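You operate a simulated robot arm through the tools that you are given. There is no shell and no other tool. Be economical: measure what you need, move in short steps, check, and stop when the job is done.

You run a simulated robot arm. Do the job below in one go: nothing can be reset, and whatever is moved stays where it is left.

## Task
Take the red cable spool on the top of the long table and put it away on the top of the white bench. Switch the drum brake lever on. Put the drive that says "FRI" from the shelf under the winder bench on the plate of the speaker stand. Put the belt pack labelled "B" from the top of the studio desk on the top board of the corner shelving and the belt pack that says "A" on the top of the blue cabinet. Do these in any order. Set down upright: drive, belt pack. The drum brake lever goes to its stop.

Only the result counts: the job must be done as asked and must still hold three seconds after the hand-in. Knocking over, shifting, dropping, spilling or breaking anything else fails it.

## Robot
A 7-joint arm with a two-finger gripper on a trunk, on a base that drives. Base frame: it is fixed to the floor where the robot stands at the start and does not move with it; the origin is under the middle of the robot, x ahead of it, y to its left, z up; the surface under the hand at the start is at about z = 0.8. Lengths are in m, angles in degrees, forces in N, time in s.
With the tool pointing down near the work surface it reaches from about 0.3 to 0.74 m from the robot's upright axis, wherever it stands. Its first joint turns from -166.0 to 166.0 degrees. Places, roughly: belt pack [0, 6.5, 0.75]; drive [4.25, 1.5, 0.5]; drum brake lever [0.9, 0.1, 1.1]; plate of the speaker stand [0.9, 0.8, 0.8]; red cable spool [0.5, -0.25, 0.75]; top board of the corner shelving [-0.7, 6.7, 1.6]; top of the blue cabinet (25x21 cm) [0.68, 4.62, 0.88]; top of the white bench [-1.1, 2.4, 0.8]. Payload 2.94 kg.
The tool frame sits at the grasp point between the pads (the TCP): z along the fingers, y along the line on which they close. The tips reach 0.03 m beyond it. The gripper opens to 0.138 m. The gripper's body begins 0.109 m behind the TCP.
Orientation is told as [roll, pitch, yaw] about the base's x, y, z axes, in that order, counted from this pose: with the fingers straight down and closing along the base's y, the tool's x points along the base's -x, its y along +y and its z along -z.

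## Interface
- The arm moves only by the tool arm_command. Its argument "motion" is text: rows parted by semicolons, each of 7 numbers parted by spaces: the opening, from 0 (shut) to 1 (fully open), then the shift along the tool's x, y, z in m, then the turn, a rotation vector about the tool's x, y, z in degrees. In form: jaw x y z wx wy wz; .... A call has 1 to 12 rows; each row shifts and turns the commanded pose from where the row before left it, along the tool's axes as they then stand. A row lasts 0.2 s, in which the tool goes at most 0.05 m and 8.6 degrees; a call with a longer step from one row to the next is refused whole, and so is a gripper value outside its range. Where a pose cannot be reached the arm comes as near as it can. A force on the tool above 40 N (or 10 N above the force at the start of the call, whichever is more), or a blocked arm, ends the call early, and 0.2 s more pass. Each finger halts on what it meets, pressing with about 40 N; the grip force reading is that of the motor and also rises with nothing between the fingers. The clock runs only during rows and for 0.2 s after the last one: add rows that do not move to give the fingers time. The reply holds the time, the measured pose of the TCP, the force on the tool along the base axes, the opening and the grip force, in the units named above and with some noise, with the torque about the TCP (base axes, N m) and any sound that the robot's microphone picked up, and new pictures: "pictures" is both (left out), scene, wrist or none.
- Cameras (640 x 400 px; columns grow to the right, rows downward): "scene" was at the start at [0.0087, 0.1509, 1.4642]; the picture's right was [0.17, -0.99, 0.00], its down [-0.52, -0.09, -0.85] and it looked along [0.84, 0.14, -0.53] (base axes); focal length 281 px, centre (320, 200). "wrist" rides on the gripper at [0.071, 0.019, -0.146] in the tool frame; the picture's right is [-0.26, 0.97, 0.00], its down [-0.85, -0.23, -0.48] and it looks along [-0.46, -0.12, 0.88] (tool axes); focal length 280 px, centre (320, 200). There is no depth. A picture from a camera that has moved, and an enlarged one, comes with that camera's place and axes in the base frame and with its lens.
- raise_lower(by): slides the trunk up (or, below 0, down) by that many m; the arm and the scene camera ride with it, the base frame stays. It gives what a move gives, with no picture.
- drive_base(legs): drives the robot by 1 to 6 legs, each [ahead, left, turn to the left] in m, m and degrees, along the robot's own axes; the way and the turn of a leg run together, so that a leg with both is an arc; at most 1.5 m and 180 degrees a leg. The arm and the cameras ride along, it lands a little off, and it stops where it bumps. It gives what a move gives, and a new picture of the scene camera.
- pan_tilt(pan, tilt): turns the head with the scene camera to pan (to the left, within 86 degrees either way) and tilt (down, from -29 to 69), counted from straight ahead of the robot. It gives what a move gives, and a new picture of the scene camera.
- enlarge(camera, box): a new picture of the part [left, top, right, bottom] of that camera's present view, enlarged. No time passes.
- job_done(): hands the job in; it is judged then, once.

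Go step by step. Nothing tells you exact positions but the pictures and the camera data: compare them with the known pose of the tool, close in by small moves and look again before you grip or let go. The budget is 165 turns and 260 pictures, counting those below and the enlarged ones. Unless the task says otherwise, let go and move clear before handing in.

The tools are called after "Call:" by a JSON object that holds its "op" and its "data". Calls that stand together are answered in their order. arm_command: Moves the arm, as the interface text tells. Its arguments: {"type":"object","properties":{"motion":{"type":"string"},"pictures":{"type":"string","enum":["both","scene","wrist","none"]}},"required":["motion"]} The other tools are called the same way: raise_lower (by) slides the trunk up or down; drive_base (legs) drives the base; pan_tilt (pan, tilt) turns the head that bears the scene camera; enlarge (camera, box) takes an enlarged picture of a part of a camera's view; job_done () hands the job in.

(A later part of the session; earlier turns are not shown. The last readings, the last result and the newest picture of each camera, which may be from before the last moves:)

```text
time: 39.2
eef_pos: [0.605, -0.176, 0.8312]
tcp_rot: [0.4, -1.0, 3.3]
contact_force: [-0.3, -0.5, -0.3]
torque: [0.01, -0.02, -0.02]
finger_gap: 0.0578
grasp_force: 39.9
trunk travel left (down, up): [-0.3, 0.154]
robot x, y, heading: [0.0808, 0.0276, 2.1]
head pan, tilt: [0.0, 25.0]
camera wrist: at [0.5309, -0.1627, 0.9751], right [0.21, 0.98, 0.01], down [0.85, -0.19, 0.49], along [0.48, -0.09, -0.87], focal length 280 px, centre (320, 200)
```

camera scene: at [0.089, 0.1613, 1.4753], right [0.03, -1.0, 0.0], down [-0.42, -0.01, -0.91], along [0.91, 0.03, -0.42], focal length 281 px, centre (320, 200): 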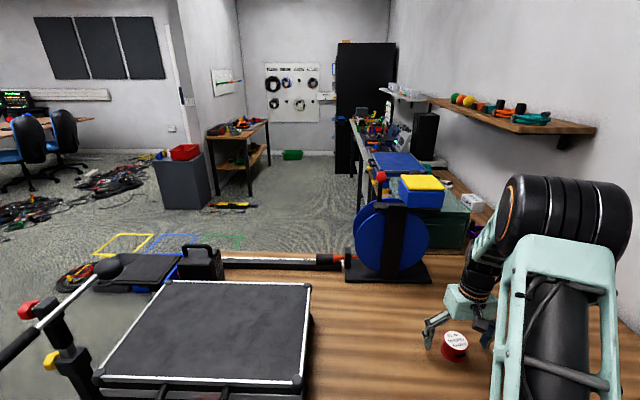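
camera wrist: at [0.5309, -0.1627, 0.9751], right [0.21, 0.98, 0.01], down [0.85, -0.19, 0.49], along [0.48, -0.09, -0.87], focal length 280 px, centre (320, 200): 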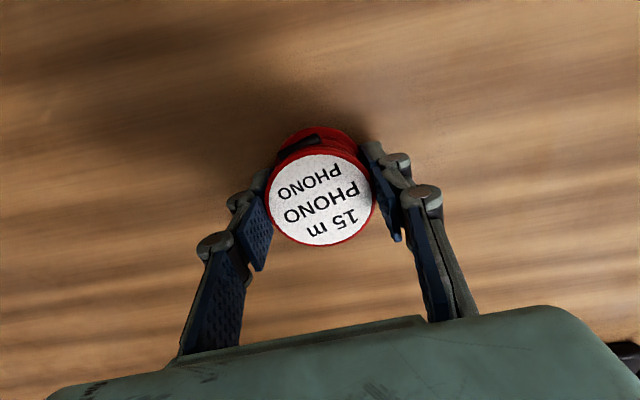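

Gripped. Lift and pull in close for driving.

Call:
{"op": "arm_command", "data": {"motion": "0 0 0 -0.04 0 0 0;0 0 0 -0.045 0 0 0;0 0 0 -0.045 0 0 0;0 0 0 -0.045 0 0 0;0 0 0 -0.045 0 0 0;0 0 0 -0.045 0 0 0;0 0.03 0.035 0 0 0 0;0 0.03 0.035 0 0 0 0;0 0.03 0.035 0 0 0 0;0 0.03 0.035 0 0 0 0;0 0.03 0.035 0 0 0 0;0 0 0 0 0 0 0", "pictures": "wrist"}}

Call:
{"op": "pan_tilt", "data": {"pan": 86, "tilt": 40}}

```text
time: 41.8
eef_pos: [0.4399, -0.0097, 1.0892]
tcp_rot: [0.6, 0.1, 3.3]
contact_force: [0.2, -0.9, -0.7]
torque: [0.0, 0.01, 0.01]
finger_gap: 0.0577
grasp_force: 40.5
trunk travel left (down, up): [-0.3, 0.154]
robot x, y, heading: [0.0829, 0.0239, 2.1]
head pan, tilt: [0.0, 25.0]
camera wrist: at [0.3693, 0.0028, 1.2334], right [0.21, 0.98, 0.01], down [0.86, -0.19, 0.47], along [0.46, -0.09, -0.88], focal length 280 px, centre (320, 200)
```

wrist: 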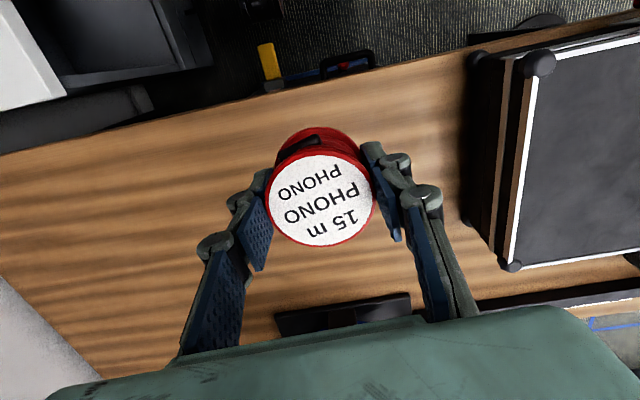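

```text
time: 43.4
eef_pos: [0.4403, -0.0107, 1.0886]
tcp_rot: [0.6, -0.1, 3.5]
contact_force: [1.0, 0.0, -1.3]
torque: [-0.01, 0.02, 0.01]
finger_gap: 0.0579
grasp_force: 40.4
trunk travel left (down, up): [-0.3, 0.154]
robot x, y, heading: [0.08, 0.0267, 2.2]
head pan, tilt: [85.9, 40.0]
camera scene: at [0.0875, 0.146, 1.476], right [-0.14, -0.99, 0.0], down [-0.41, 0.06, -0.91], along [0.9, -0.13, -0.42], focal length 281 px, centre (320, 200)
```

scene: 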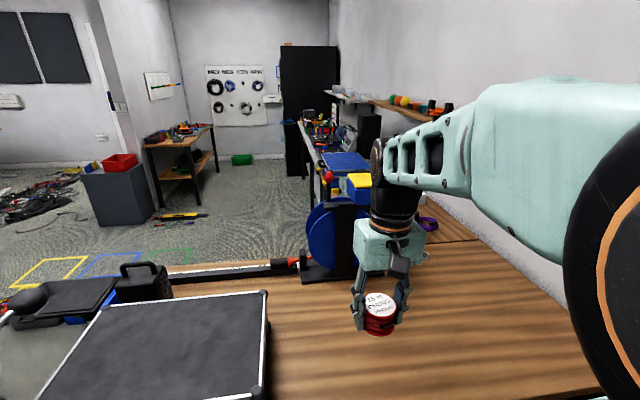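

Call:
{"op": "pan_tilt", "data": {"pan": 80, "tilt": 40}}

```text
time: 44.0
eef_pos: [0.4406, -0.011, 1.0899]
tcp_rot: [0.6, -0.2, 3.5]
contact_force: [-0.7, -0.5, -2.0]
torque: [0.0, 0.01, 0.02]
finger_gap: 0.058
grasp_force: 40.3
trunk travel left (down, up): [-0.3, 0.154]
robot x, y, heading: [0.0793, 0.0269, 2.5]
head pan, tilt: [80.0, 40.0]
camera scene: at [0.0874, 0.1457, 1.4754], right [-0.14, -0.99, 0.0], down [-0.42, 0.06, -0.91], along [0.9, -0.13, -0.42], focal length 281 px, centre (320, 200)
```

scene: 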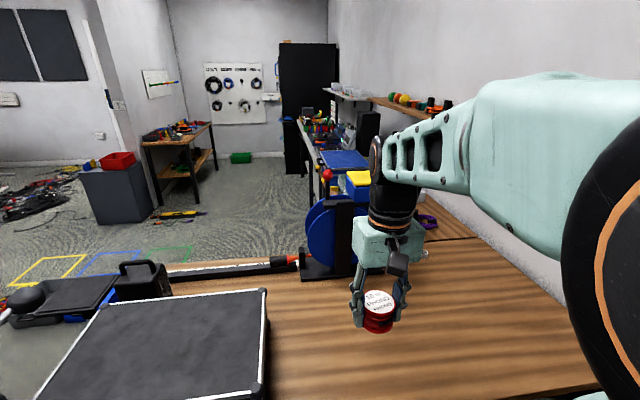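

The head reads 80° but the camera still looks ahead; I'll try again.

Call:
{"op": "pan_tilt", "data": {"pan": 70, "tilt": 40}}

```text
time: 44.8
eef_pos: [0.4395, -0.0101, 1.0906]
tcp_rot: [0.6, -0.2, 3.5]
contact_force: [0.4, 0.0, -1.3]
torque: [0.04, -0.01, 0.0]
finger_gap: 0.0577
grasp_force: 39.7
trunk travel left (down, up): [-0.3, 0.154]
robot x, y, heading: [0.0805, 0.0263, 2.3]
head pan, tilt: [70.0, 40.0]
camera scene: at [0.0872, 0.1454, 1.4747], right [-0.15, -0.99, 0.0], down [-0.42, 0.06, -0.9], along [0.89, -0.13, -0.43], focal length 281 px, centre (320, 200)
```

scene: 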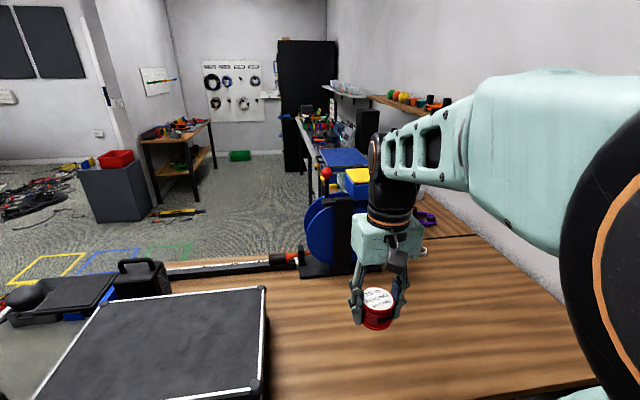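

The head seems stuck; I'll back off the bump by 8 cm and look again.

Call:
{"op": "drive_base", "data": {"legs": [[-0.1, 0, 0]]}}

Call:
{"op": "pan_tilt", "data": {"pan": 75, "tilt": 45}}

```text
time: 45.9
eef_pos: [0.3441, -0.0171, 1.0907]
tcp_rot: [0.6, -0.3, 2.9]
contact_force: [-0.2, 0.4, -2.0]
torque: [0.01, -0.01, -0.01]
finger_gap: 0.0578
grasp_force: 39.9
trunk travel left (down, up): [-0.3, 0.154]
robot x, y, heading: [-0.0186, 0.0211, 1.4]
head pan, tilt: [70.0, 40.0]
camera scene: at [-0.0086, 0.1407, 1.4736], right [-0.16, -0.99, 0.0], down [-0.43, 0.07, -0.9], along [0.89, -0.14, -0.44], focal length 281 px, centre (320, 200)
```

scene: 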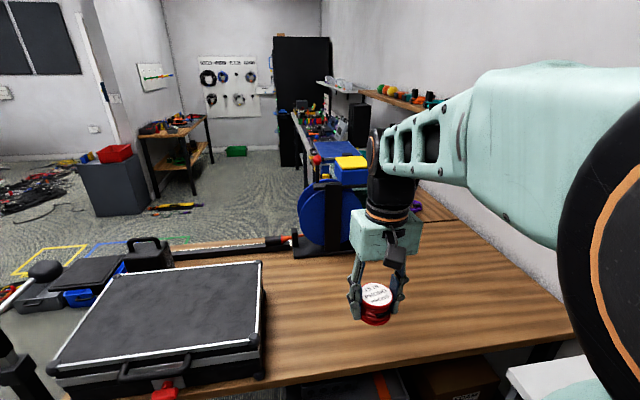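

```text
time: 46.5
eef_pos: [0.3441, -0.0174, 1.0874]
tcp_rot: [0.7, 0.3, 3.0]
contact_force: [-0.1, -0.1, -1.2]
torque: [0.02, 0.01, 0.0]
finger_gap: 0.0577
grasp_force: 40.5
trunk travel left (down, up): [-0.3, 0.154]
robot x, y, heading: [-0.0171, 0.0228, 1.6]
head pan, tilt: [75.0, 45.0]
camera scene: at [-0.0089, 0.1436, 1.4692], right [-0.13, -0.99, 0.0], down [-0.48, 0.06, -0.88], along [0.87, -0.11, -0.48], focal length 281 px, centre (320, 200)
```

scene: 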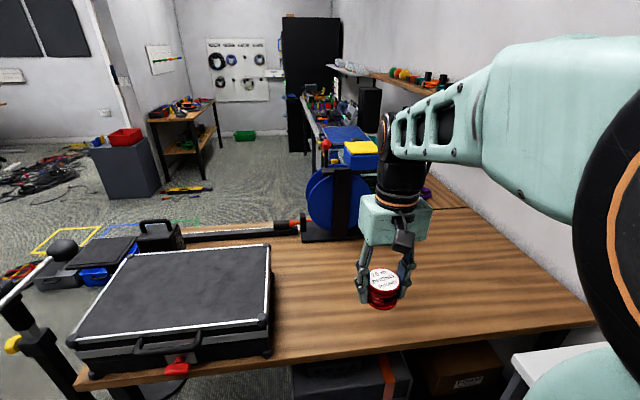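

The elbow likely blocks the head. I'll restore the hand to its initial high pose and try the head again.

Call:
{"op": "arm_command", "data": {"motion": "0 -0.02 0.005 -0.045 0 0 0;0 -0.02 0.005 -0.045 0 0 0;0 -0.02 0.005 -0.045 0 0 0;0 -0.01 0.005 -0.045 0 0 0;0 0 0 -0.03 0 0 0;0 0 0 0 0 0 0", "pictures": "none"}}

Call:
{"op": "pan_tilt", "data": {"pan": 80, "tilt": 50}}

```text
time: 48.0
eef_pos: [0.4107, 0.0031, 1.3017]
tcp_rot: [0.7, -0.3, 3.0]
contact_force: [-0.5, 0.0, -1.0]
torque: [-0.01, 0.02, 0.01]
finger_gap: 0.0579
grasp_force: 39.6
trunk travel left (down, up): [-0.3, 0.154]
robot x, y, heading: [-0.0147, 0.0245, 1.7]
head pan, tilt: [75.0, 45.0]
```

```text
time: 48.6
eef_pos: [0.4088, 0.0033, 1.3019]
tcp_rot: [0.6, -0.2, 2.8]
contact_force: [-0.3, 0.3, -0.7]
torque: [0.01, 0.02, -0.02]
finger_gap: 0.0576
grasp_force: 40.1
trunk travel left (down, up): [-0.3, 0.154]
robot x, y, heading: [-0.0116, 0.025, 1.7]
head pan, tilt: [80.0, 50.0]
camera scene: at [-0.0879, 0.2316, 1.4378], right [0.99, -0.14, 0.0], down [-0.11, -0.76, -0.64], along [0.09, 0.64, -0.77], focal length 281 px, centre (320, 200)
```

scene: 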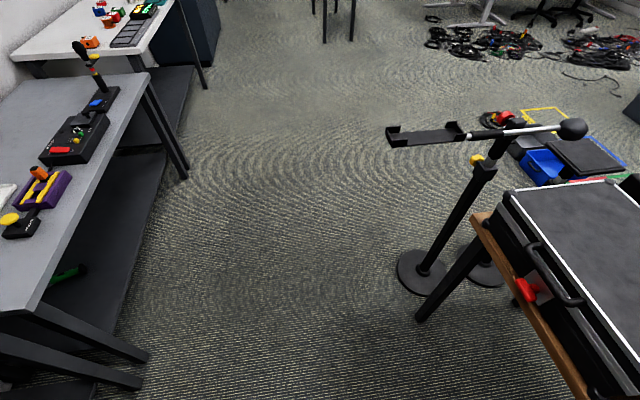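

The view shows a clear corridor between the grey bench (x≈-0.7) and the boom stand (x≈0.18). I'll back up, turn left and drive north toward the white bench.

Call:
{"op": "drive_base", "data": {"legs": [[-0.22, 0, 0], [0, 0, 88.5], [1.2, 0, 0]]}}

```text
time: 59.8
eef_pos: [-0.2266, 1.6586, 1.3005]
tcp_rot: [0.5, -0.2, 92.5]
contact_force: [1.2, -0.7, -1.4]
torque: [-0.03, 0.01, 0.02]
finger_gap: 0.0578
grasp_force: 39.9
trunk travel left (down, up): [-0.3, 0.154]
robot x, y, heading: [-0.2495, 1.2334, 91.7]
head pan, tilt: [80.0, 50.0]
camera scene: at [-0.4588, 1.1627, 1.4378], right [0.15, 0.99, 0.0], down [0.76, -0.12, -0.64], along [-0.64, 0.1, -0.77], focal length 281 px, centre (320, 200)
```

scene: 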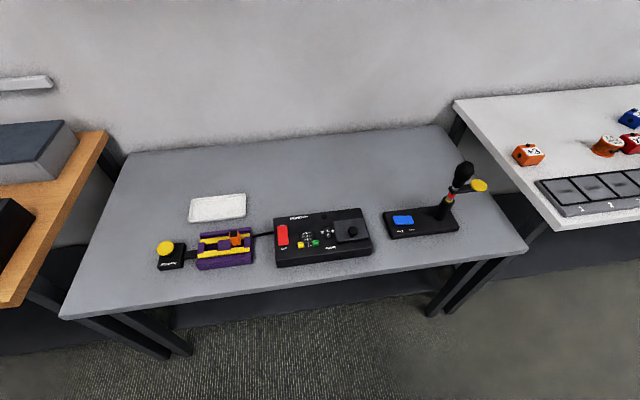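

Call:
{"op": "drive_base", "data": {"legs": [[1.1, 0, 0]]}}

```text
time: 65.4
eef_pos: [-0.2602, 2.7475, 1.3022]
tcp_rot: [0.6, -0.2, 92.9]
contact_force: [0.2, 1.0, -0.7]
torque: [-0.02, 0.03, -0.02]
finger_gap: 0.0577
grasp_force: 39.8
trunk travel left (down, up): [-0.3, 0.154]
robot x, y, heading: [-0.2811, 2.3214, 91.8]
head pan, tilt: [80.0, 50.0]
camera scene: at [-0.4884, 2.2505, 1.4378], right [0.14, 0.99, 0.0], down [0.76, -0.11, -0.64], along [-0.64, 0.09, -0.77], focal length 281 px, centre (320, 200)
```

scene: 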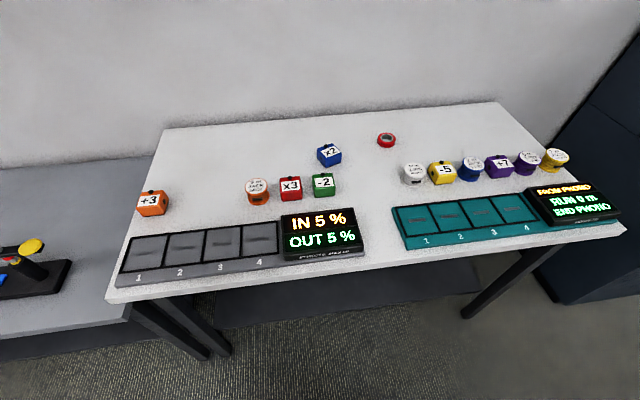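

The white bench has puzzle trays and blocks; free top surface lies between the orange "+3" block and the orange spool, around (-1.13, 1.98). I'll turn to face the bench and get alongside that spot.

Call:
{"op": "drive_base", "data": {"legs": [[0, 0, 88], [0.14, 0.32, 0]]}}

Call:
{"op": "pan_tilt", "data": {"pan": 0, "tilt": 45}}

```text
time: 72.5
eef_pos: [-0.8409, 2.0343, 1.302]
tcp_rot: [0.7, -0.3, -178.6]
contact_force: [-0.5, 0.7, -1.7]
torque: [-0.01, 0.03, -0.01]
finger_gap: 0.0579
grasp_force: 39.9
trunk travel left (down, up): [-0.3, 0.154]
robot x, y, heading: [-0.4166, 2.0047, -179.6]
head pan, tilt: [80.0, 50.0]
camera scene: at [-0.349, 1.7942, 1.4378], right [-0.99, 0.17, 0.0], down [0.13, 0.76, -0.64], along [-0.11, -0.63, -0.77], focal length 281 px, centre (320, 200)
```

scene: 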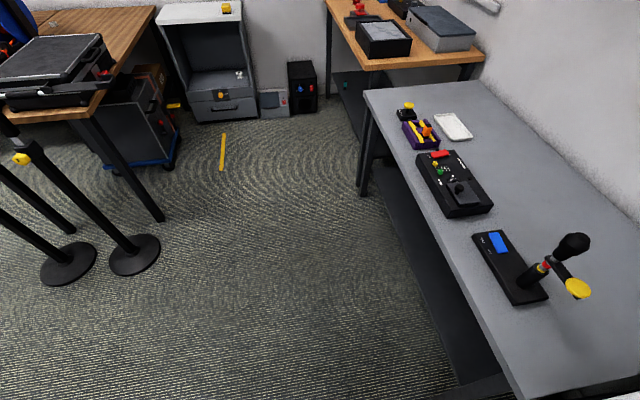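

```text
time: 74.1
eef_pos: [-0.8421, 2.0348, 1.3033]
tcp_rot: [0.6, -0.3, -178.5]
contact_force: [-0.7, -0.9, -1.8]
torque: [0.01, 0.0, -0.01]
finger_gap: 0.0579
grasp_force: 40.4
trunk travel left (down, up): [-0.3, 0.154]
robot x, y, heading: [-0.4174, 2.0042, -179.7]
head pan, tilt: [0.0, 45.0]
camera scene: at [-0.4174, 1.8696, 1.4447], right [-0.01, 1.0, 0.0], down [0.71, 0.0, -0.71], along [-0.71, 0.0, -0.71], focal length 281 px, centre (320, 200)
```

scene: 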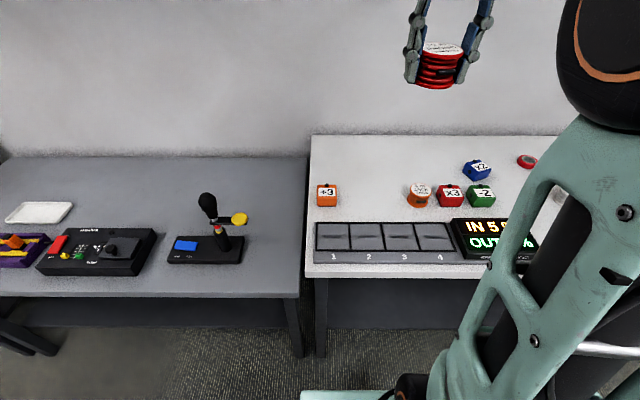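

Gap between the "+3" block (y≈1.89) and orange spool (y≈2.18) is ample; target (-1.10, 2.03). Descend partway, then forward.

Call:
{"op": "arm_command", "data": {"motion": "0 0 0 0.045 0 0 0;0 0 0 0.045 0 0 0;0 0 0 0.045 0 0 0;0 0 0 0.045 0 0 0;0 0 0 0.045 0 0 0;0 0 0 0.045 0 0 0;0 -0.043 0 0 0 0 0;0 -0.043 0 0 0 0 0;0 -0.043 0 0 0 0 0;0 -0.043 0 0 0 0 0;0 -0.043 0 0.02 0 0 0;0 -0.043 0 0.02 0 0 0", "pictures": "both"}}

```text
time: 76.7
eef_pos: [-1.1019, 2.0246, 0.9956]
tcp_rot: [0.6, -0.1, -178.6]
contact_force: [-0.6, -0.1, -0.7]
torque: [0.03, -0.02, 0.0]
finger_gap: 0.058
grasp_force: 40.1
trunk travel left (down, up): [-0.3, 0.154]
robot x, y, heading: [-0.4159, 2.0058, -179.8]
head pan, tilt: [0.0, 45.0]
camera scene: at [-0.4184, 1.8697, 1.4447], right [-0.01, 1.0, 0.0], down [0.71, 0.0, -0.71], along [-0.71, 0.0, -0.71], focal length 281 px, centre (320, 200)
camera wrist: at [-1.0289, 2.0075, 1.1403], right [-0.24, -0.97, 0.01], down [-0.85, 0.21, 0.48], along [-0.46, 0.1, -0.88], focal length 280 px, centre (320, 200)
```

scene: 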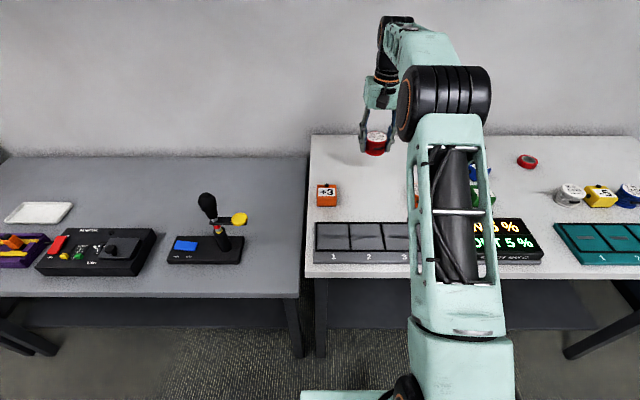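
wrist: 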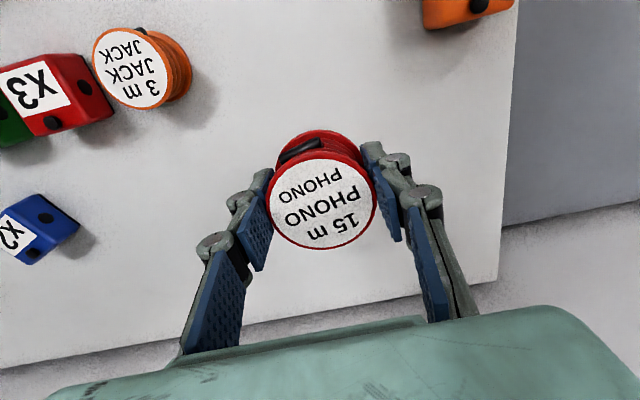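

Clear spot. Descending until contact.

Call:
{"op": "arm_command", "data": {"motion": "0 0 0 0.04 0 0 0;0 0 0 0.04 0 0 0;0 0 0 0.03 0 0 0;0 0 0 0.02 0 0 0;0 0 0 0.01 0 0 0;0 0 0 0.006 0 0 0;0 0 0 0.006 0 0 0;0 0 0 0.006 0 0 0;0 0 0 0 0 0 0", "pictures": "both"}}

```text
time: 77.7
eef_pos: [-1.1048, 2.0236, 0.8807]
tcp_rot: [0.5, -1.4, -178.6]
contact_force: [7.6, -1.0, 20.9]
torque: [0.52, -0.57, -0.33]
finger_gap: 0.058
grasp_force: 39.8
trunk travel left (down, up): [-0.3, 0.154]
robot x, y, heading: [-0.4159, 2.005, -179.6]
head pan, tilt: [0.0, 45.0]
stopped in row 5: the force on the tool passed its limit at 48 N (the readings are from after the stop); the commanded pose is now the measured one
camera scene: at [-0.4134, 1.8693, 1.445], right [-0.01, 1.0, 0.0], down [0.7, 0.0, -0.71], along [-0.71, 0.0, -0.7], focal length 281 px, centre (320, 200)
camera wrist: at [-1.029, 2.0074, 1.0226], right [-0.24, -0.97, 0.01], down [-0.84, 0.21, 0.49], along [-0.48, 0.11, -0.87], focal length 280 px, centre (320, 200)
```

scene: 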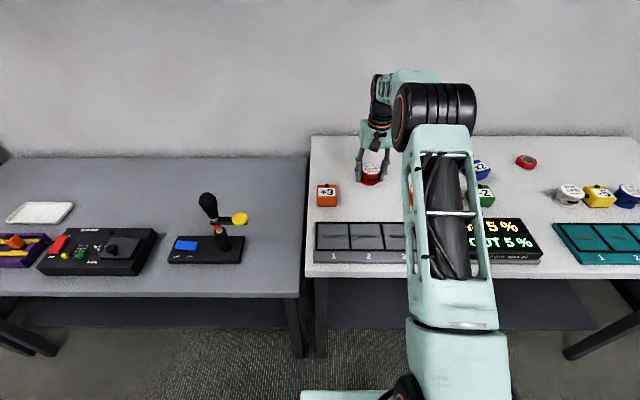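
wrist: 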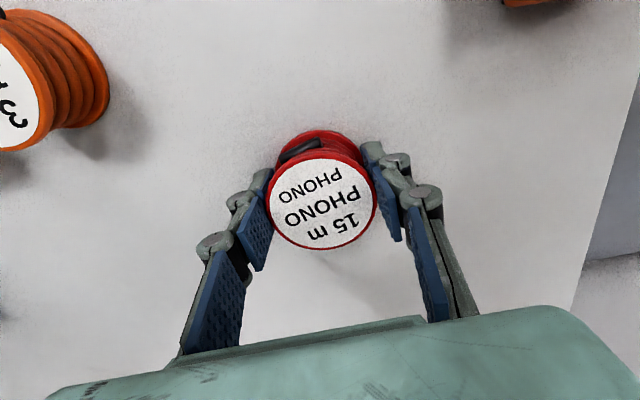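

Contact — the spool is on the bench. Relieve, open partway, rise.

Call:
{"op": "arm_command", "data": {"motion": "0.2 0 0 -0.003 0 0 0;0.5 0 0 0 0 0 0;0.62 0 0 0 0 0 0;0.62 0 0 0 0 0 0;0.62 0 0 -0.03 0 0 0;0.62 0 0 -0.045 0 0 0;0.62 0 0 -0.045 0 0 0;0.62 0 0 -0.045 0 0 0;0.62 0 0 0 0 0 0", "pictures": "wrist"}}

```text
time: 79.7
eef_pos: [-1.1005, 2.0251, 1.0403]
tcp_rot: [0.5, -1.0, -178.6]
contact_force: [0.4, -0.2, -0.8]
torque: [0.01, 0.03, -0.01]
finger_gap: 0.0855
grasp_force: 0.0
trunk travel left (down, up): [-0.3, 0.154]
robot x, y, heading: [-0.416, 2.0018, -179.7]
head pan, tilt: [0.0, 45.0]
camera wrist: at [-1.0263, 2.0088, 1.1831], right [-0.24, -0.97, 0.01], down [-0.85, 0.21, 0.49], along [-0.48, 0.11, -0.87], focal length 280 px, centre (320, 200)
```

wrist: 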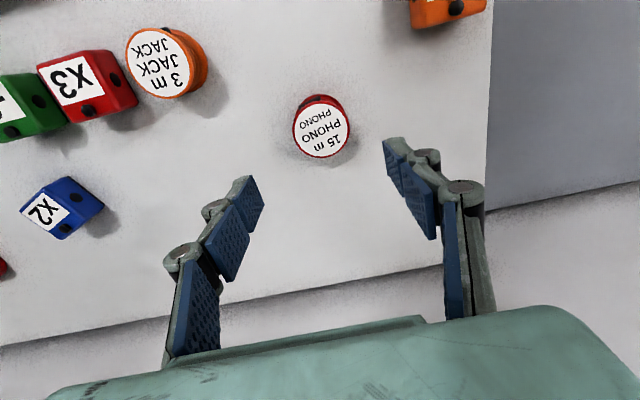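

The spool is upright on the bench. I fold the arm in to travel pose, back off and head north to the studio desk.

Call:
{"op": "arm_command", "data": {"motion": "0.62 0.025 0 -0.04 0 0 0;0.62 0.025 0 -0.04 0 0 0;0.62 0.03 0 -0.035 0 0 0;0.62 0.03 0 -0.035 0 0 0;0.62 0.03 0 -0.035 0 0 0;0.62 0.03 0 -0.035 0 0 0;0.62 0.03 0 -0.03 0 0 0;0.62 0.03 0 -0.01 0 0 0;0.62 0.025 0 0 0 0 0;0.62 0 0 0 0 0 0", "pictures": "none"}}

Call:
{"op": "drive_base", "data": {"legs": [[-0.32, 0, 0], [0, 0, -89.5], [1.3, 0, 0]]}}

Call:
{"op": "pan_tilt", "data": {"pan": 0, "tilt": 25}}

```text
time: 81.9
eef_pos: [-0.8416, 2.0366, 1.2956]
tcp_rot: [0.5, -1.0, -178.7]
contact_force: [-0.9, -0.1, 0.3]
torque: [0.01, 0.0, 0.02]
finger_gap: 0.0852
grasp_force: 0.1
trunk travel left (down, up): [-0.3, 0.154]
robot x, y, heading: [-0.4201, 2.0005, -179.9]
head pan, tilt: [0.0, 45.0]
```

```text
time: 94.1
eef_pos: [-0.0518, 3.7325, 1.2967]
tcp_rot: [0.5, -1.0, 90.9]
contact_force: [0.5, -0.4, -0.6]
torque: [0.0, -0.01, -0.01]
finger_gap: 0.0857
grasp_force: 0.1
trunk travel left (down, up): [-0.3, 0.154]
robot x, y, heading: [-0.0851, 3.3085, 89.6]
head pan, tilt: [0.0, 45.0]
camera scene: at [-0.2224, 3.3102, 1.4447], right [1.0, 0.0, 0.0], down [0.0, -0.71, -0.71], along [0.0, 0.71, -0.71], focal length 281 px, centre (320, 200)
```

scene: 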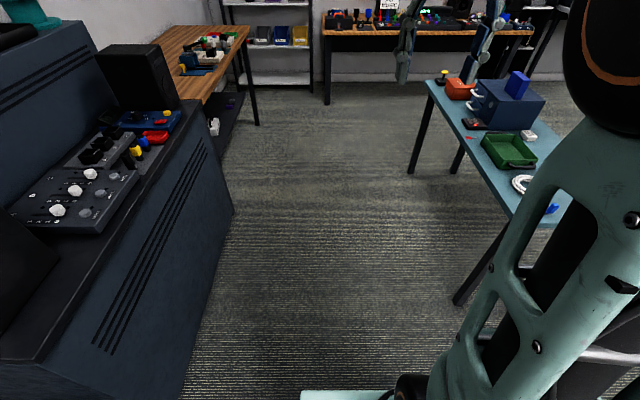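

```text
time: 94.9
eef_pos: [-0.0513, 3.733, 1.2969]
tcp_rot: [0.5, -1.0, 90.9]
contact_force: [0.0, -0.6, -1.2]
torque: [-0.02, -0.03, -0.05]
finger_gap: 0.0857
grasp_force: 0.0
trunk travel left (down, up): [-0.3, 0.154]
robot x, y, heading: [-0.0897, 3.3091, 89.8]
head pan, tilt: [0.0, 25.0]
camera scene: at [-0.2223, 3.3209, 1.4752], right [1.0, 0.0, 0.0], down [0.0, -0.42, -0.91], along [0.0, 0.91, -0.42], focal length 281 px, centre (320, 200)
```

scene: 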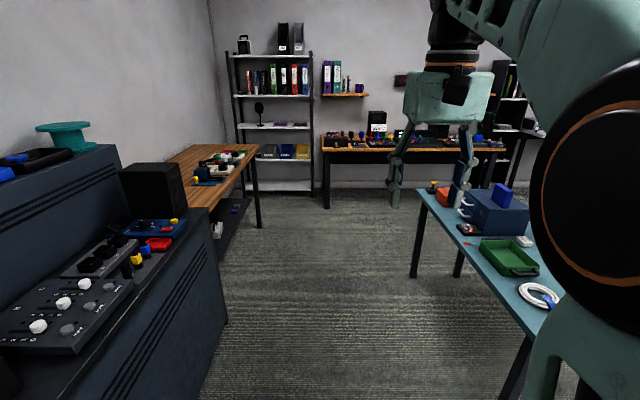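

Shelving and studio desk are ahead, and the blue cabinet sits on the blue table to the right. Corridor is clear; driving 2.1 m north.

Call:
{"op": "drive_base", "data": {"legs": [[1.1, 0, 0], [1.0, 0, 0]]}}

Call:
{"op": "pan_tilt", "data": {"pan": 0, "tilt": 35}}

```text
time: 105.4
eef_pos: [-0.0309, 5.8395, 1.2958]
tcp_rot: [0.5, -1.1, 89.3]
contact_force: [0.3, -0.7, 0.3]
torque: [-0.02, -0.02, 0.0]
finger_gap: 0.0856
grasp_force: 0.0
trunk travel left (down, up): [-0.3, 0.154]
robot x, y, heading: [-0.0784, 5.4124, 88.1]
head pan, tilt: [0.0, 25.0]
camera scene: at [-0.2133, 5.4325, 1.4753], right [1.0, -0.03, 0.0], down [-0.01, -0.42, -0.91], along [0.03, 0.91, -0.42], focal length 281 px, centre (320, 200)
```

scene: 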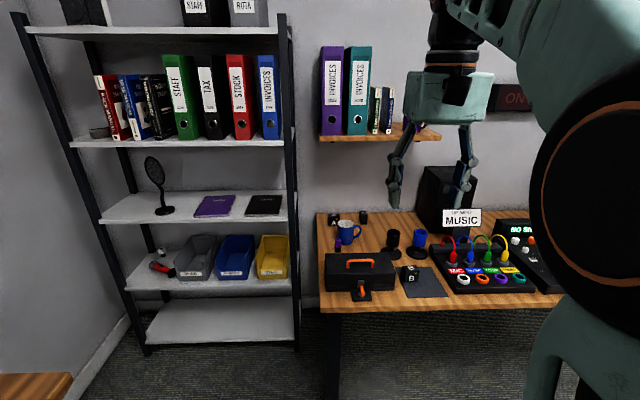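

```text
time: 106.1
eef_pos: [-0.0323, 5.8395, 1.2978]
tcp_rot: [0.5, -1.0, 89.3]
contact_force: [0.2, 0.0, -0.1]
torque: [0.01, 0.01, 0.0]
finger_gap: 0.0855
grasp_force: 0.2
trunk travel left (down, up): [-0.3, 0.154]
robot x, y, heading: [-0.0784, 5.416, 88.3]
head pan, tilt: [0.0, 35.0]
camera scene: at [-0.2134, 5.4283, 1.4596], right [1.0, -0.03, 0.0], down [-0.02, -0.57, -0.82], along [0.03, 0.82, -0.57], focal length 281 px, centre (320, 200)
```

scene: 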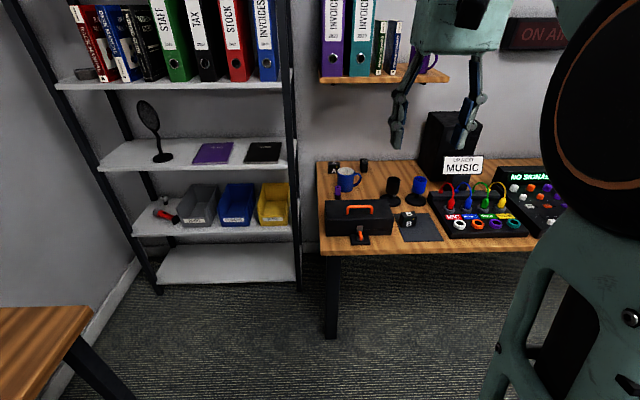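

Call:
{"op": "enlarge", "data": {"camera": "scene", "box": [310, 140, 450, 260]}}

Call:
{"op": "pan_tilt", "data": {"pan": 10, "tilt": 5}}

```text
3.33 times, centred on (380, 200) of scene
camera zoom: at [-0.2134, 5.4283, 1.4596], right [1.0, -0.03, 0.0], down [-0.02, -0.57, -0.82], along [0.03, 0.82, -0.57], focal length 936 px, centre (120, 200)
```

zoom: 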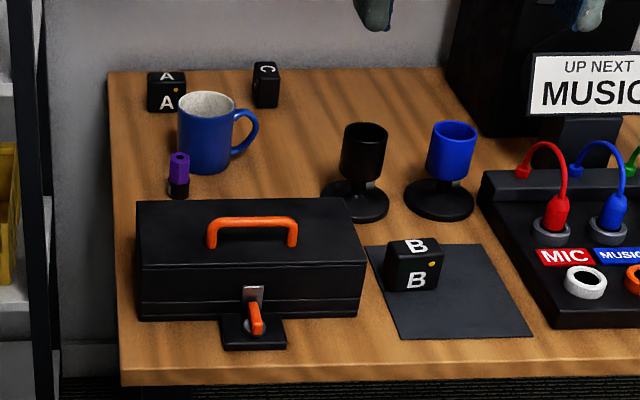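

```text
time: 107.1
eef_pos: [-0.0314, 5.8402, 1.297]
tcp_rot: [0.5, -1.0, 89.3]
contact_force: [-0.7, 0.2, -0.2]
torque: [0.02, -0.02, 0.0]
finger_gap: 0.0855
grasp_force: 0.0
trunk travel left (down, up): [-0.3, 0.154]
robot x, y, heading: [-0.0806, 5.4171, 88.1]
head pan, tilt: [10.0, 5.0]
camera scene: at [-0.2293, 5.4312, 1.5077], right [0.99, 0.14, 0.0], down [0.01, -0.09, -1.0], along [-0.14, 0.99, -0.09], focal length 281 px, centre (320, 200)
```

scene: 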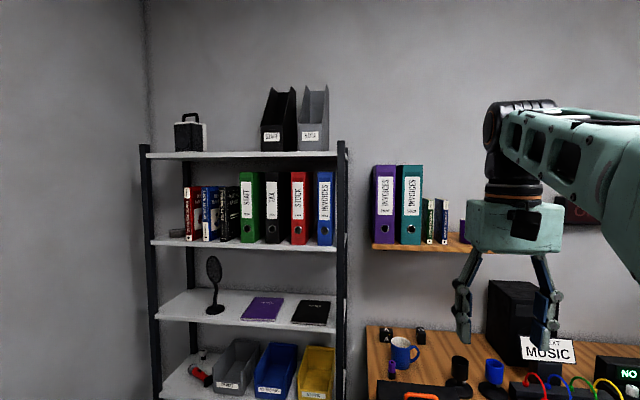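

Belt packs found: B on the pad at about (0.15, 6.25), A at the back-left near (-0.10, 6.68) behind the mug. I'll drive closer.

Call:
{"op": "drive_base", "data": {"legs": [[0.3, -0.12, 1.5]]}}

Call:
{"op": "pan_tilt", "data": {"pan": -5, "tilt": 45}}

```text
time: 109.2
eef_pos: [0.076, 6.1384, 1.2963]
tcp_rot: [0.5, -1.0, 90.9]
contact_force: [-0.4, -0.1, -0.4]
torque: [0.01, -0.02, 0.0]
finger_gap: 0.0854
grasp_force: 0.1
trunk travel left (down, up): [-0.3, 0.154]
robot x, y, heading: [0.0415, 5.712, 90.1]
head pan, tilt: [10.0, 5.0]
camera scene: at [-0.1082, 5.7241, 1.5077], right [0.99, 0.17, 0.0], down [0.01, -0.09, -1.0], along [-0.17, 0.98, -0.09], focal length 281 px, centre (320, 200)
```

scene: 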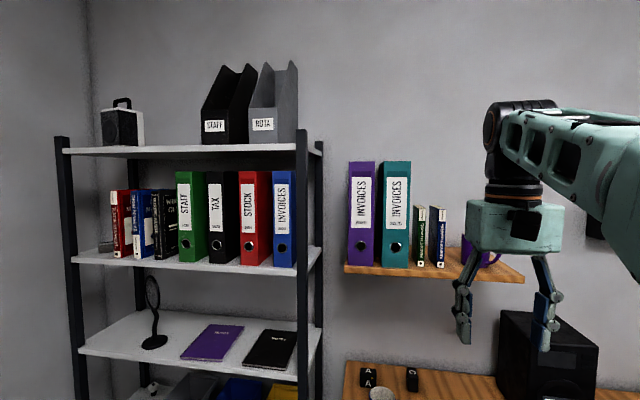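

```text
time: 110.3
eef_pos: [0.0791, 6.1379, 1.2973]
tcp_rot: [0.5, -1.1, 91.1]
contact_force: [-0.4, -0.1, -0.2]
torque: [0.03, -0.01, -0.01]
finger_gap: 0.0853
grasp_force: 0.1
trunk travel left (down, up): [-0.3, 0.154]
robot x, y, heading: [0.0419, 5.7132, 90.1]
head pan, tilt: [-5.0, 45.0]
camera scene: at [-0.0853, 5.7143, 1.4448], right [1.0, -0.09, 0.0], down [-0.06, -0.7, -0.71], along [0.06, 0.7, -0.71], focal length 281 px, centre (320, 200)
```

scene: 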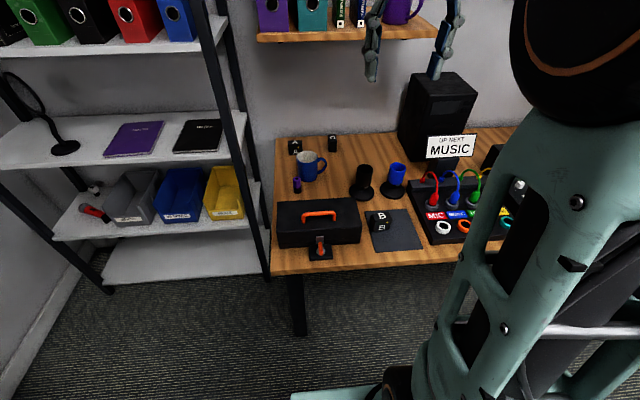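

Call:
{"op": "arm_command", "data": {"motion": "1 -0.01 -0.0145 0.042 0 0 0;1 -0.01 -0.0145 0.042 0 0 0;1 -0.01 -0.0145 0.042 0 0 0;1 -0.01 -0.0145 0.042 0 0 0;1 -0.01 -0.0145 0.042 0 0 0;1 -0.01 -0.0145 0.042 0 0 0;1 0 0 0 0 0 0", "pictures": "wrist"}}

Call:
{"op": "enlarge", "data": {"camera": "scene", "box": [265, 120, 445, 270]}}

```text
time: 111.9
eef_pos: [0.1585, 6.204, 1.043]
tcp_rot: [0.5, -1.0, 91.0]
contact_force: [0.0, 0.5, -0.1]
torque: [-0.01, 0.03, 0.01]
finger_gap: 0.1382
grasp_force: 0.0
trunk travel left (down, up): [-0.3, 0.154]
robot x, y, heading: [0.0458, 5.7111, 90.2]
head pan, tilt: [-5.0, 45.0]
camera wrist: at [0.1432, 6.1297, 1.1863], right [-0.97, 0.24, 0.01], down [0.22, 0.84, 0.49], along [0.11, 0.48, -0.87], focal length 280 px, centre (320, 200)
```

wrist: 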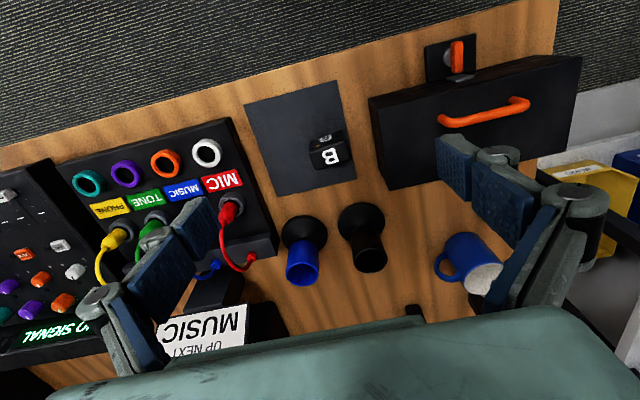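

```text
2.67 times, centred on (355, 195) of scene
camera zoom: at [-0.0853, 5.7144, 1.4447], right [1.0, -0.09, 0.0], down [-0.06, -0.7, -0.71], along [0.06, 0.7, -0.71], focal length 749 px, centre (227, 213)
```

zoom: 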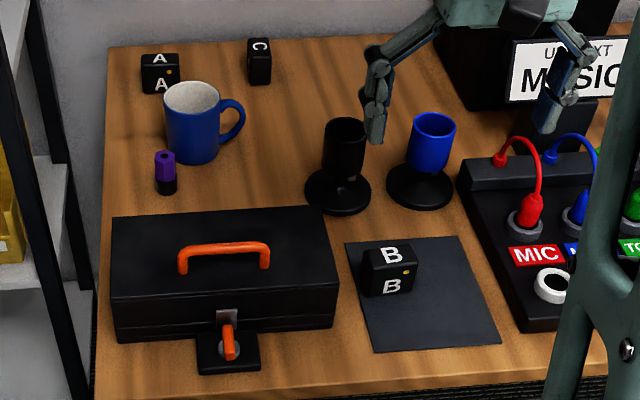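

B's centre is about (0.163, 6.286, 0.755), with enough gap to the toolbox for a finger. I'll tilt the tool 50° forward (needed for the high shelf) and go to a pre-grasp pose.

Call:
{"op": "arm_command", "data": {"motion": "0.75 0 0 0 0 -8.4 0;0.68 0 0 0 0 -8.4 0;0.68 0 0 0 0 -8.4 0;0.68 0 0 0 0 -8.4 0;0.68 0 0 0 0 -8.4 0;0.68 0 0 0 0 -7 0;0.68 0.033 -0.0015 0.029 0 0 0;0.68 0.033 -0.0015 0.029 0 0 0;0.68 0.033 -0.0015 0.029 0 0 0;0.68 0.033 -0.0015 0.029 0 0 0;0.68 0.033 -0.0015 0.029 0 0 0;0.68 0 0 0 0 0 0", "pictures": "both"}}

```text
time: 114.5
eef_pos: [0.1673, 6.2111, 0.8274]
tcp_rot: [0.8, -50.2, 90.5]
contact_force: [-0.8, -0.1, 0.1]
torque: [-0.05, 0.0, -0.04]
finger_gap: 0.0939
grasp_force: 0.1
trunk travel left (down, up): [-0.3, 0.154]
robot x, y, heading: [0.0431, 5.7114, 90.3]
head pan, tilt: [-5.0, 45.0]
camera scene: at [-0.0853, 5.7146, 1.4447], right [1.0, -0.09, 0.0], down [-0.06, -0.7, -0.71], along [0.06, 0.7, -0.71], focal length 281 px, centre (320, 200)
camera wrist: at [0.1513, 6.0529, 0.8652], right [-0.97, 0.15, 0.21], down [0.23, 0.18, 0.95], along [0.11, 0.97, -0.21], focal length 280 px, centre (320, 200)
```

scene: 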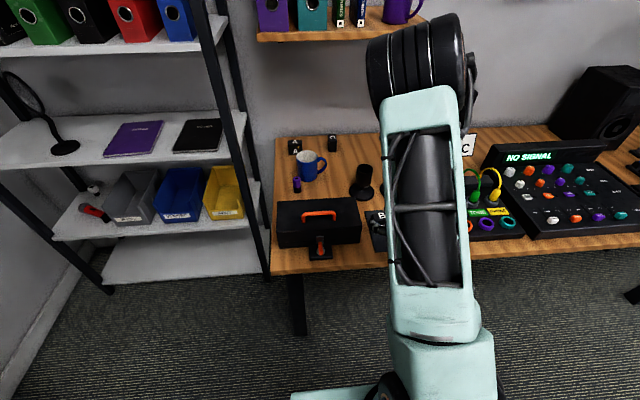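
wrist: 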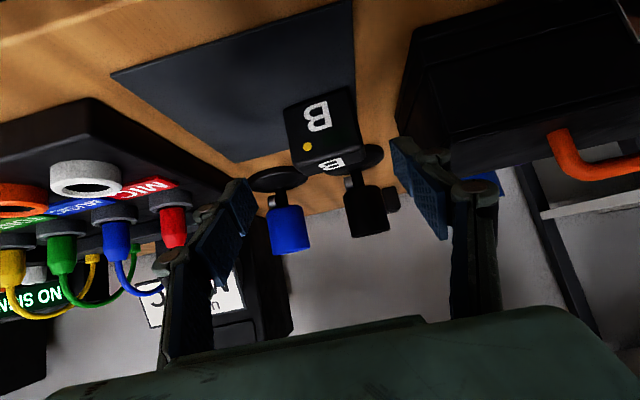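

Aligned with B. Narrow the jaw a little for toolbox clearance and advance along the tool axis.

Call:
{"op": "arm_command", "data": {"motion": "0.57 0 0.004 0 0 0 0;0.57 0.001 0 0.025 0 0 0;0.57 0.001 0 0.025 0 0 0;0.57 0.001 0 0.025 0 0 0;0.57 0 0 0.02 0 0 0;0.57 0 0 0 0 0 0", "pictures": "wrist"}}

```text
time: 115.9
eef_pos: [0.16, 6.2782, 0.7612]
tcp_rot: [0.8, -50.0, 90.4]
contact_force: [0.6, -0.1, -0.1]
torque: [-0.04, -0.03, -0.02]
finger_gap: 0.079
grasp_force: 0.1
trunk travel left (down, up): [-0.3, 0.154]
robot x, y, heading: [0.0412, 5.7094, 90.0]
head pan, tilt: [-5.0, 45.0]
camera wrist: at [0.1442, 6.1215, 0.7991], right [-0.97, 0.15, 0.21], down [0.24, 0.18, 0.95], along [0.11, 0.97, -0.21], focal length 280 px, centre (320, 200)
```

wrist: 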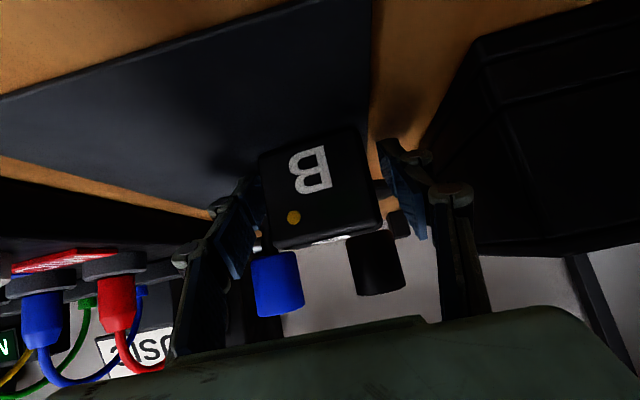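

B is between the fingers with clearance. Close and lift.

Call:
{"op": "arm_command", "data": {"motion": "0.3 0 0 0 0 0 0;0 0 0 0 0 0 0;0 0 0 0 0 0 0;0 0 0 0 0 0 0;0 -0.015 0 -0.013 0 0 0;0 -0.03 0 -0.025 0 0 0;0 -0.03 0 -0.025 0 0 0;0 0 0 0 0 0 0", "pictures": "wrist"}}

```text
time: 117.7
eef_pos: [0.16, 6.2811, 0.861]
tcp_rot: [0.8, -50.0, 90.4]
contact_force: [-0.2, 0.2, -2.5]
torque: [-0.01, 0.01, 0.01]
finger_gap: 0.0592
grasp_force: 40.2
trunk travel left (down, up): [-0.3, 0.154]
robot x, y, heading: [0.0417, 5.7129, 89.8]
head pan, tilt: [-5.0, 45.0]
camera wrist: at [0.1443, 6.1219, 0.8995], right [-0.97, 0.15, 0.21], down [0.24, 0.18, 0.95], along [0.11, 0.97, -0.21], focal length 280 px, centre (320, 200)
```

wrist: 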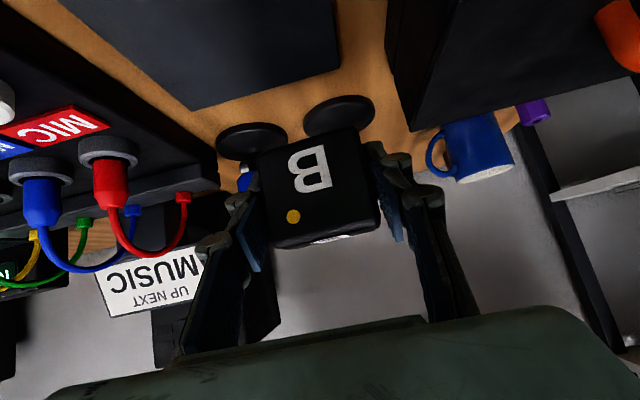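

B is held upright. Lift, retract, raise the trunk, and look at the top board.

Call:
{"op": "arm_command", "data": {"motion": "0 -0.03 0 -0.025 0 0 0;0 -0.03 0 -0.025 0 0 0;0 -0.011 0 -0.042 0 0 0;0 -0.011 0 -0.042 0 0 0;0 -0.011 0 -0.042 0 0 0;0 -0.011 0 -0.042 0 0 0;0 -0.011 0 -0.042 0 0 0;0 -0.011 0 -0.042 0 0 0;0 -0.011 0 -0.042 0 0 0;0 0 0 0 0 0 0", "pictures": "none"}}

Call:
{"op": "raise_lower", "data": {"by": 0.15}}

Call:
{"op": "pan_tilt", "data": {"pan": 45, "tilt": 5}}

```text
time: 119.9
eef_pos: [0.1696, 6.1089, 1.1883]
tcp_rot: [0.7, -50.0, 90.5]
contact_force: [-1.1, -1.0, -1.6]
torque: [-0.04, 0.03, 0.01]
finger_gap: 0.0589
grasp_force: 39.4
trunk travel left (down, up): [-0.3, 0.154]
robot x, y, heading: [0.0416, 5.7125, 89.7]
head pan, tilt: [-5.0, 45.0]
```

```text
time: 121.6
eef_pos: [0.1691, 6.1088, 1.3401]
tcp_rot: [0.8, -50.0, 90.4]
contact_force: [0.4, -0.7, -1.0]
torque: [-0.01, 0.02, 0.0]
finger_gap: 0.0593
grasp_force: 40.3
trunk travel left (down, up): [-0.45, 0.004]
robot x, y, heading: [0.0424, 5.7144, 89.6]
head pan, tilt: [-5.0, 45.0]
```

```text
time: 122.8
eef_pos: [0.169, 6.1091, 1.3382]
tcp_rot: [0.8, -49.9, 90.4]
contact_force: [0.3, 0.2, -1.7]
torque: [0.0, 0.01, -0.03]
finger_gap: 0.0592
grasp_force: 39.9
trunk travel left (down, up): [-0.45, 0.004]
robot x, y, heading: [0.04, 5.7132, 89.7]
head pan, tilt: [45.0, 5.0]
camera scene: at [-0.1573, 5.6986, 1.6577], right [0.71, 0.71, 0.0], down [0.06, -0.06, -1.0], along [-0.7, 0.71, -0.09], focal length 281 px, centre (320, 200)
```

scene: 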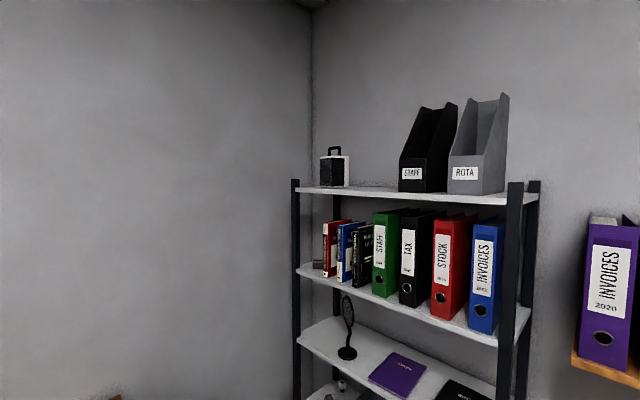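

The top board's front edge is at y≈6.40, z≈1.6, with a free gap between the bag and the STAFF holder around x≈-0.70. I'll slide left to x≈-0.48 to stay clear of the side table.

Call:
{"op": "drive_base", "data": {"legs": [[0, 0.52, 0]]}}

Call:
{"op": "arm_command", "data": {"motion": "0 -0.03 0.012 -0.028 0 0 0;0 -0.03 0.012 -0.028 0 0 0;0 -0.03 0.012 -0.028 0 0 0;0 -0.03 0.012 -0.028 0 0 0;0 -0.03 0.012 -0.028 0 0 0;0 -0.03 0.012 -0.028 0 0 0;0 -0.03 0.012 -0.028 0 0 0;0 -0.03 0.012 -0.028 0 0 0;0 0 0 0 0 0 0", "pictures": "both"}}

```text
time: 128.0
eef_pos: [-0.3685, 6.1094, 1.3381]
tcp_rot: [0.8, -50.0, 90.4]
contact_force: [0.3, -0.4, -2.6]
torque: [0.0, 0.0, -0.01]
finger_gap: 0.0589
grasp_force: 40.1
trunk travel left (down, up): [-0.45, 0.004]
robot x, y, heading: [-0.4984, 5.7106, 90.0]
head pan, tilt: [45.0, 5.0]
camera scene: at [-0.6951, 5.6994, 1.6577], right [0.71, 0.71, 0.0], down [0.06, -0.06, -1.0], along [-0.7, 0.71, -0.09], focal length 281 px, centre (320, 200)
```

scene: 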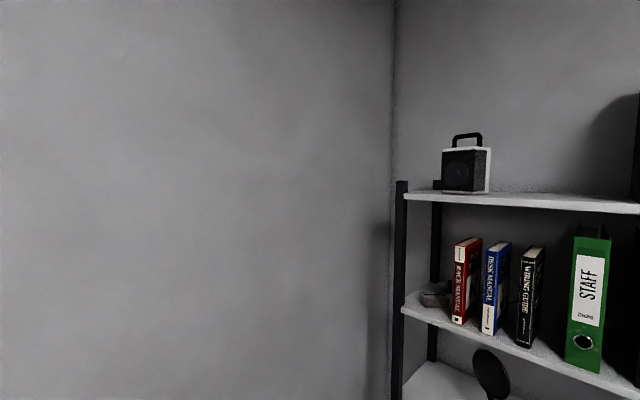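

```text
time: 130.0
eef_pos: [-0.4567, 6.09, 1.6617]
tcp_rot: [0.7, -50.0, 90.4]
contact_force: [0.4, 0.5, -1.8]
torque: [0.0, 0.02, -0.01]
finger_gap: 0.0591
grasp_force: 39.9
trunk travel left (down, up): [-0.45, 0.004]
robot x, y, heading: [-0.4963, 5.7124, 89.8]
head pan, tilt: [45.0, 5.0]
camera scene: at [-0.6948, 5.6991, 1.6578], right [0.71, 0.71, 0.0], down [0.06, -0.06, -1.0], along [-0.7, 0.71, -0.09], focal length 281 px, centre (320, 200)
camera wrist: at [-0.4733, 5.9322, 1.7012], right [-0.97, 0.15, 0.21], down [0.24, 0.18, 0.95], along [0.11, 0.97, -0.21], focal length 280 px, centre (320, 200)
```

scene: 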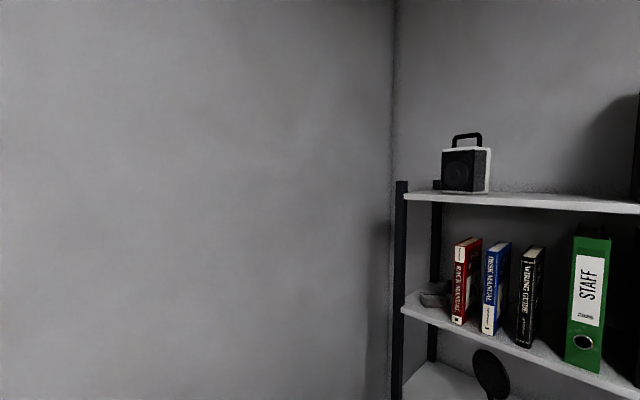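
wrist: 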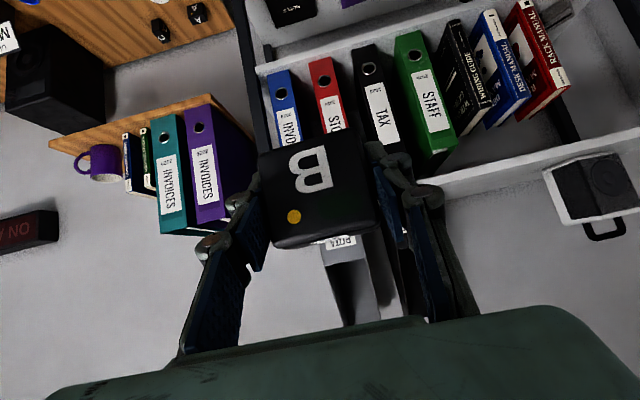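

Call:
{"op": "arm_command", "data": {"motion": "0 -0.012 0.04 -0.01 0 0 0;0 -0.012 0.04 -0.01 0 0 0;0 0 0.04 0 0 0 0;0 0 0.04 0 0 0 0;0 0 0.04 0 0 0 0;0 0 0.035 0 0 0 0;0 0 0 0 0 0 0", "pictures": "none"}}

Call:
{"op": "pan_tilt", "data": {"pan": 15, "tilt": 15}}

```text
time: 131.6
eef_pos: [-0.6937, 6.0844, 1.7014]
tcp_rot: [0.9, -50.2, 90.2]
contact_force: [0.2, -2.0, -1.6]
torque: [0.08, 0.02, -0.02]
finger_gap: 0.0594
grasp_force: 39.4
trunk travel left (down, up): [-0.45, 0.004]
robot x, y, heading: [-0.4942, 5.7111, 89.9]
head pan, tilt: [45.0, 5.0]
```

```text
time: 132.6
eef_pos: [-0.6944, 6.0927, 1.697]
tcp_rot: [0.7, -49.7, 90.4]
contact_force: [0.1, 0.4, -1.3]
torque: [-0.01, 0.0, -0.08]
finger_gap: 0.0589
grasp_force: 39.4
trunk travel left (down, up): [-0.45, 0.004]
robot x, y, heading: [-0.4952, 5.7123, 89.8]
head pan, tilt: [15.0, 15.0]
camera scene: at [-0.681, 5.7123, 1.6493], right [0.84, 0.55, 0.0], down [0.1, -0.15, -0.98], along [-0.54, 0.82, -0.18], focal length 281 px, centre (320, 200)
```

scene: 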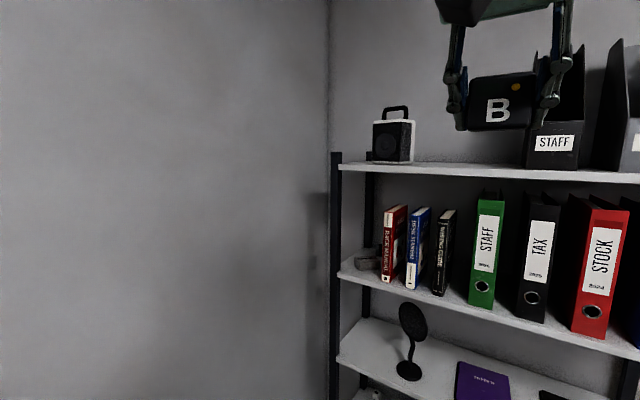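

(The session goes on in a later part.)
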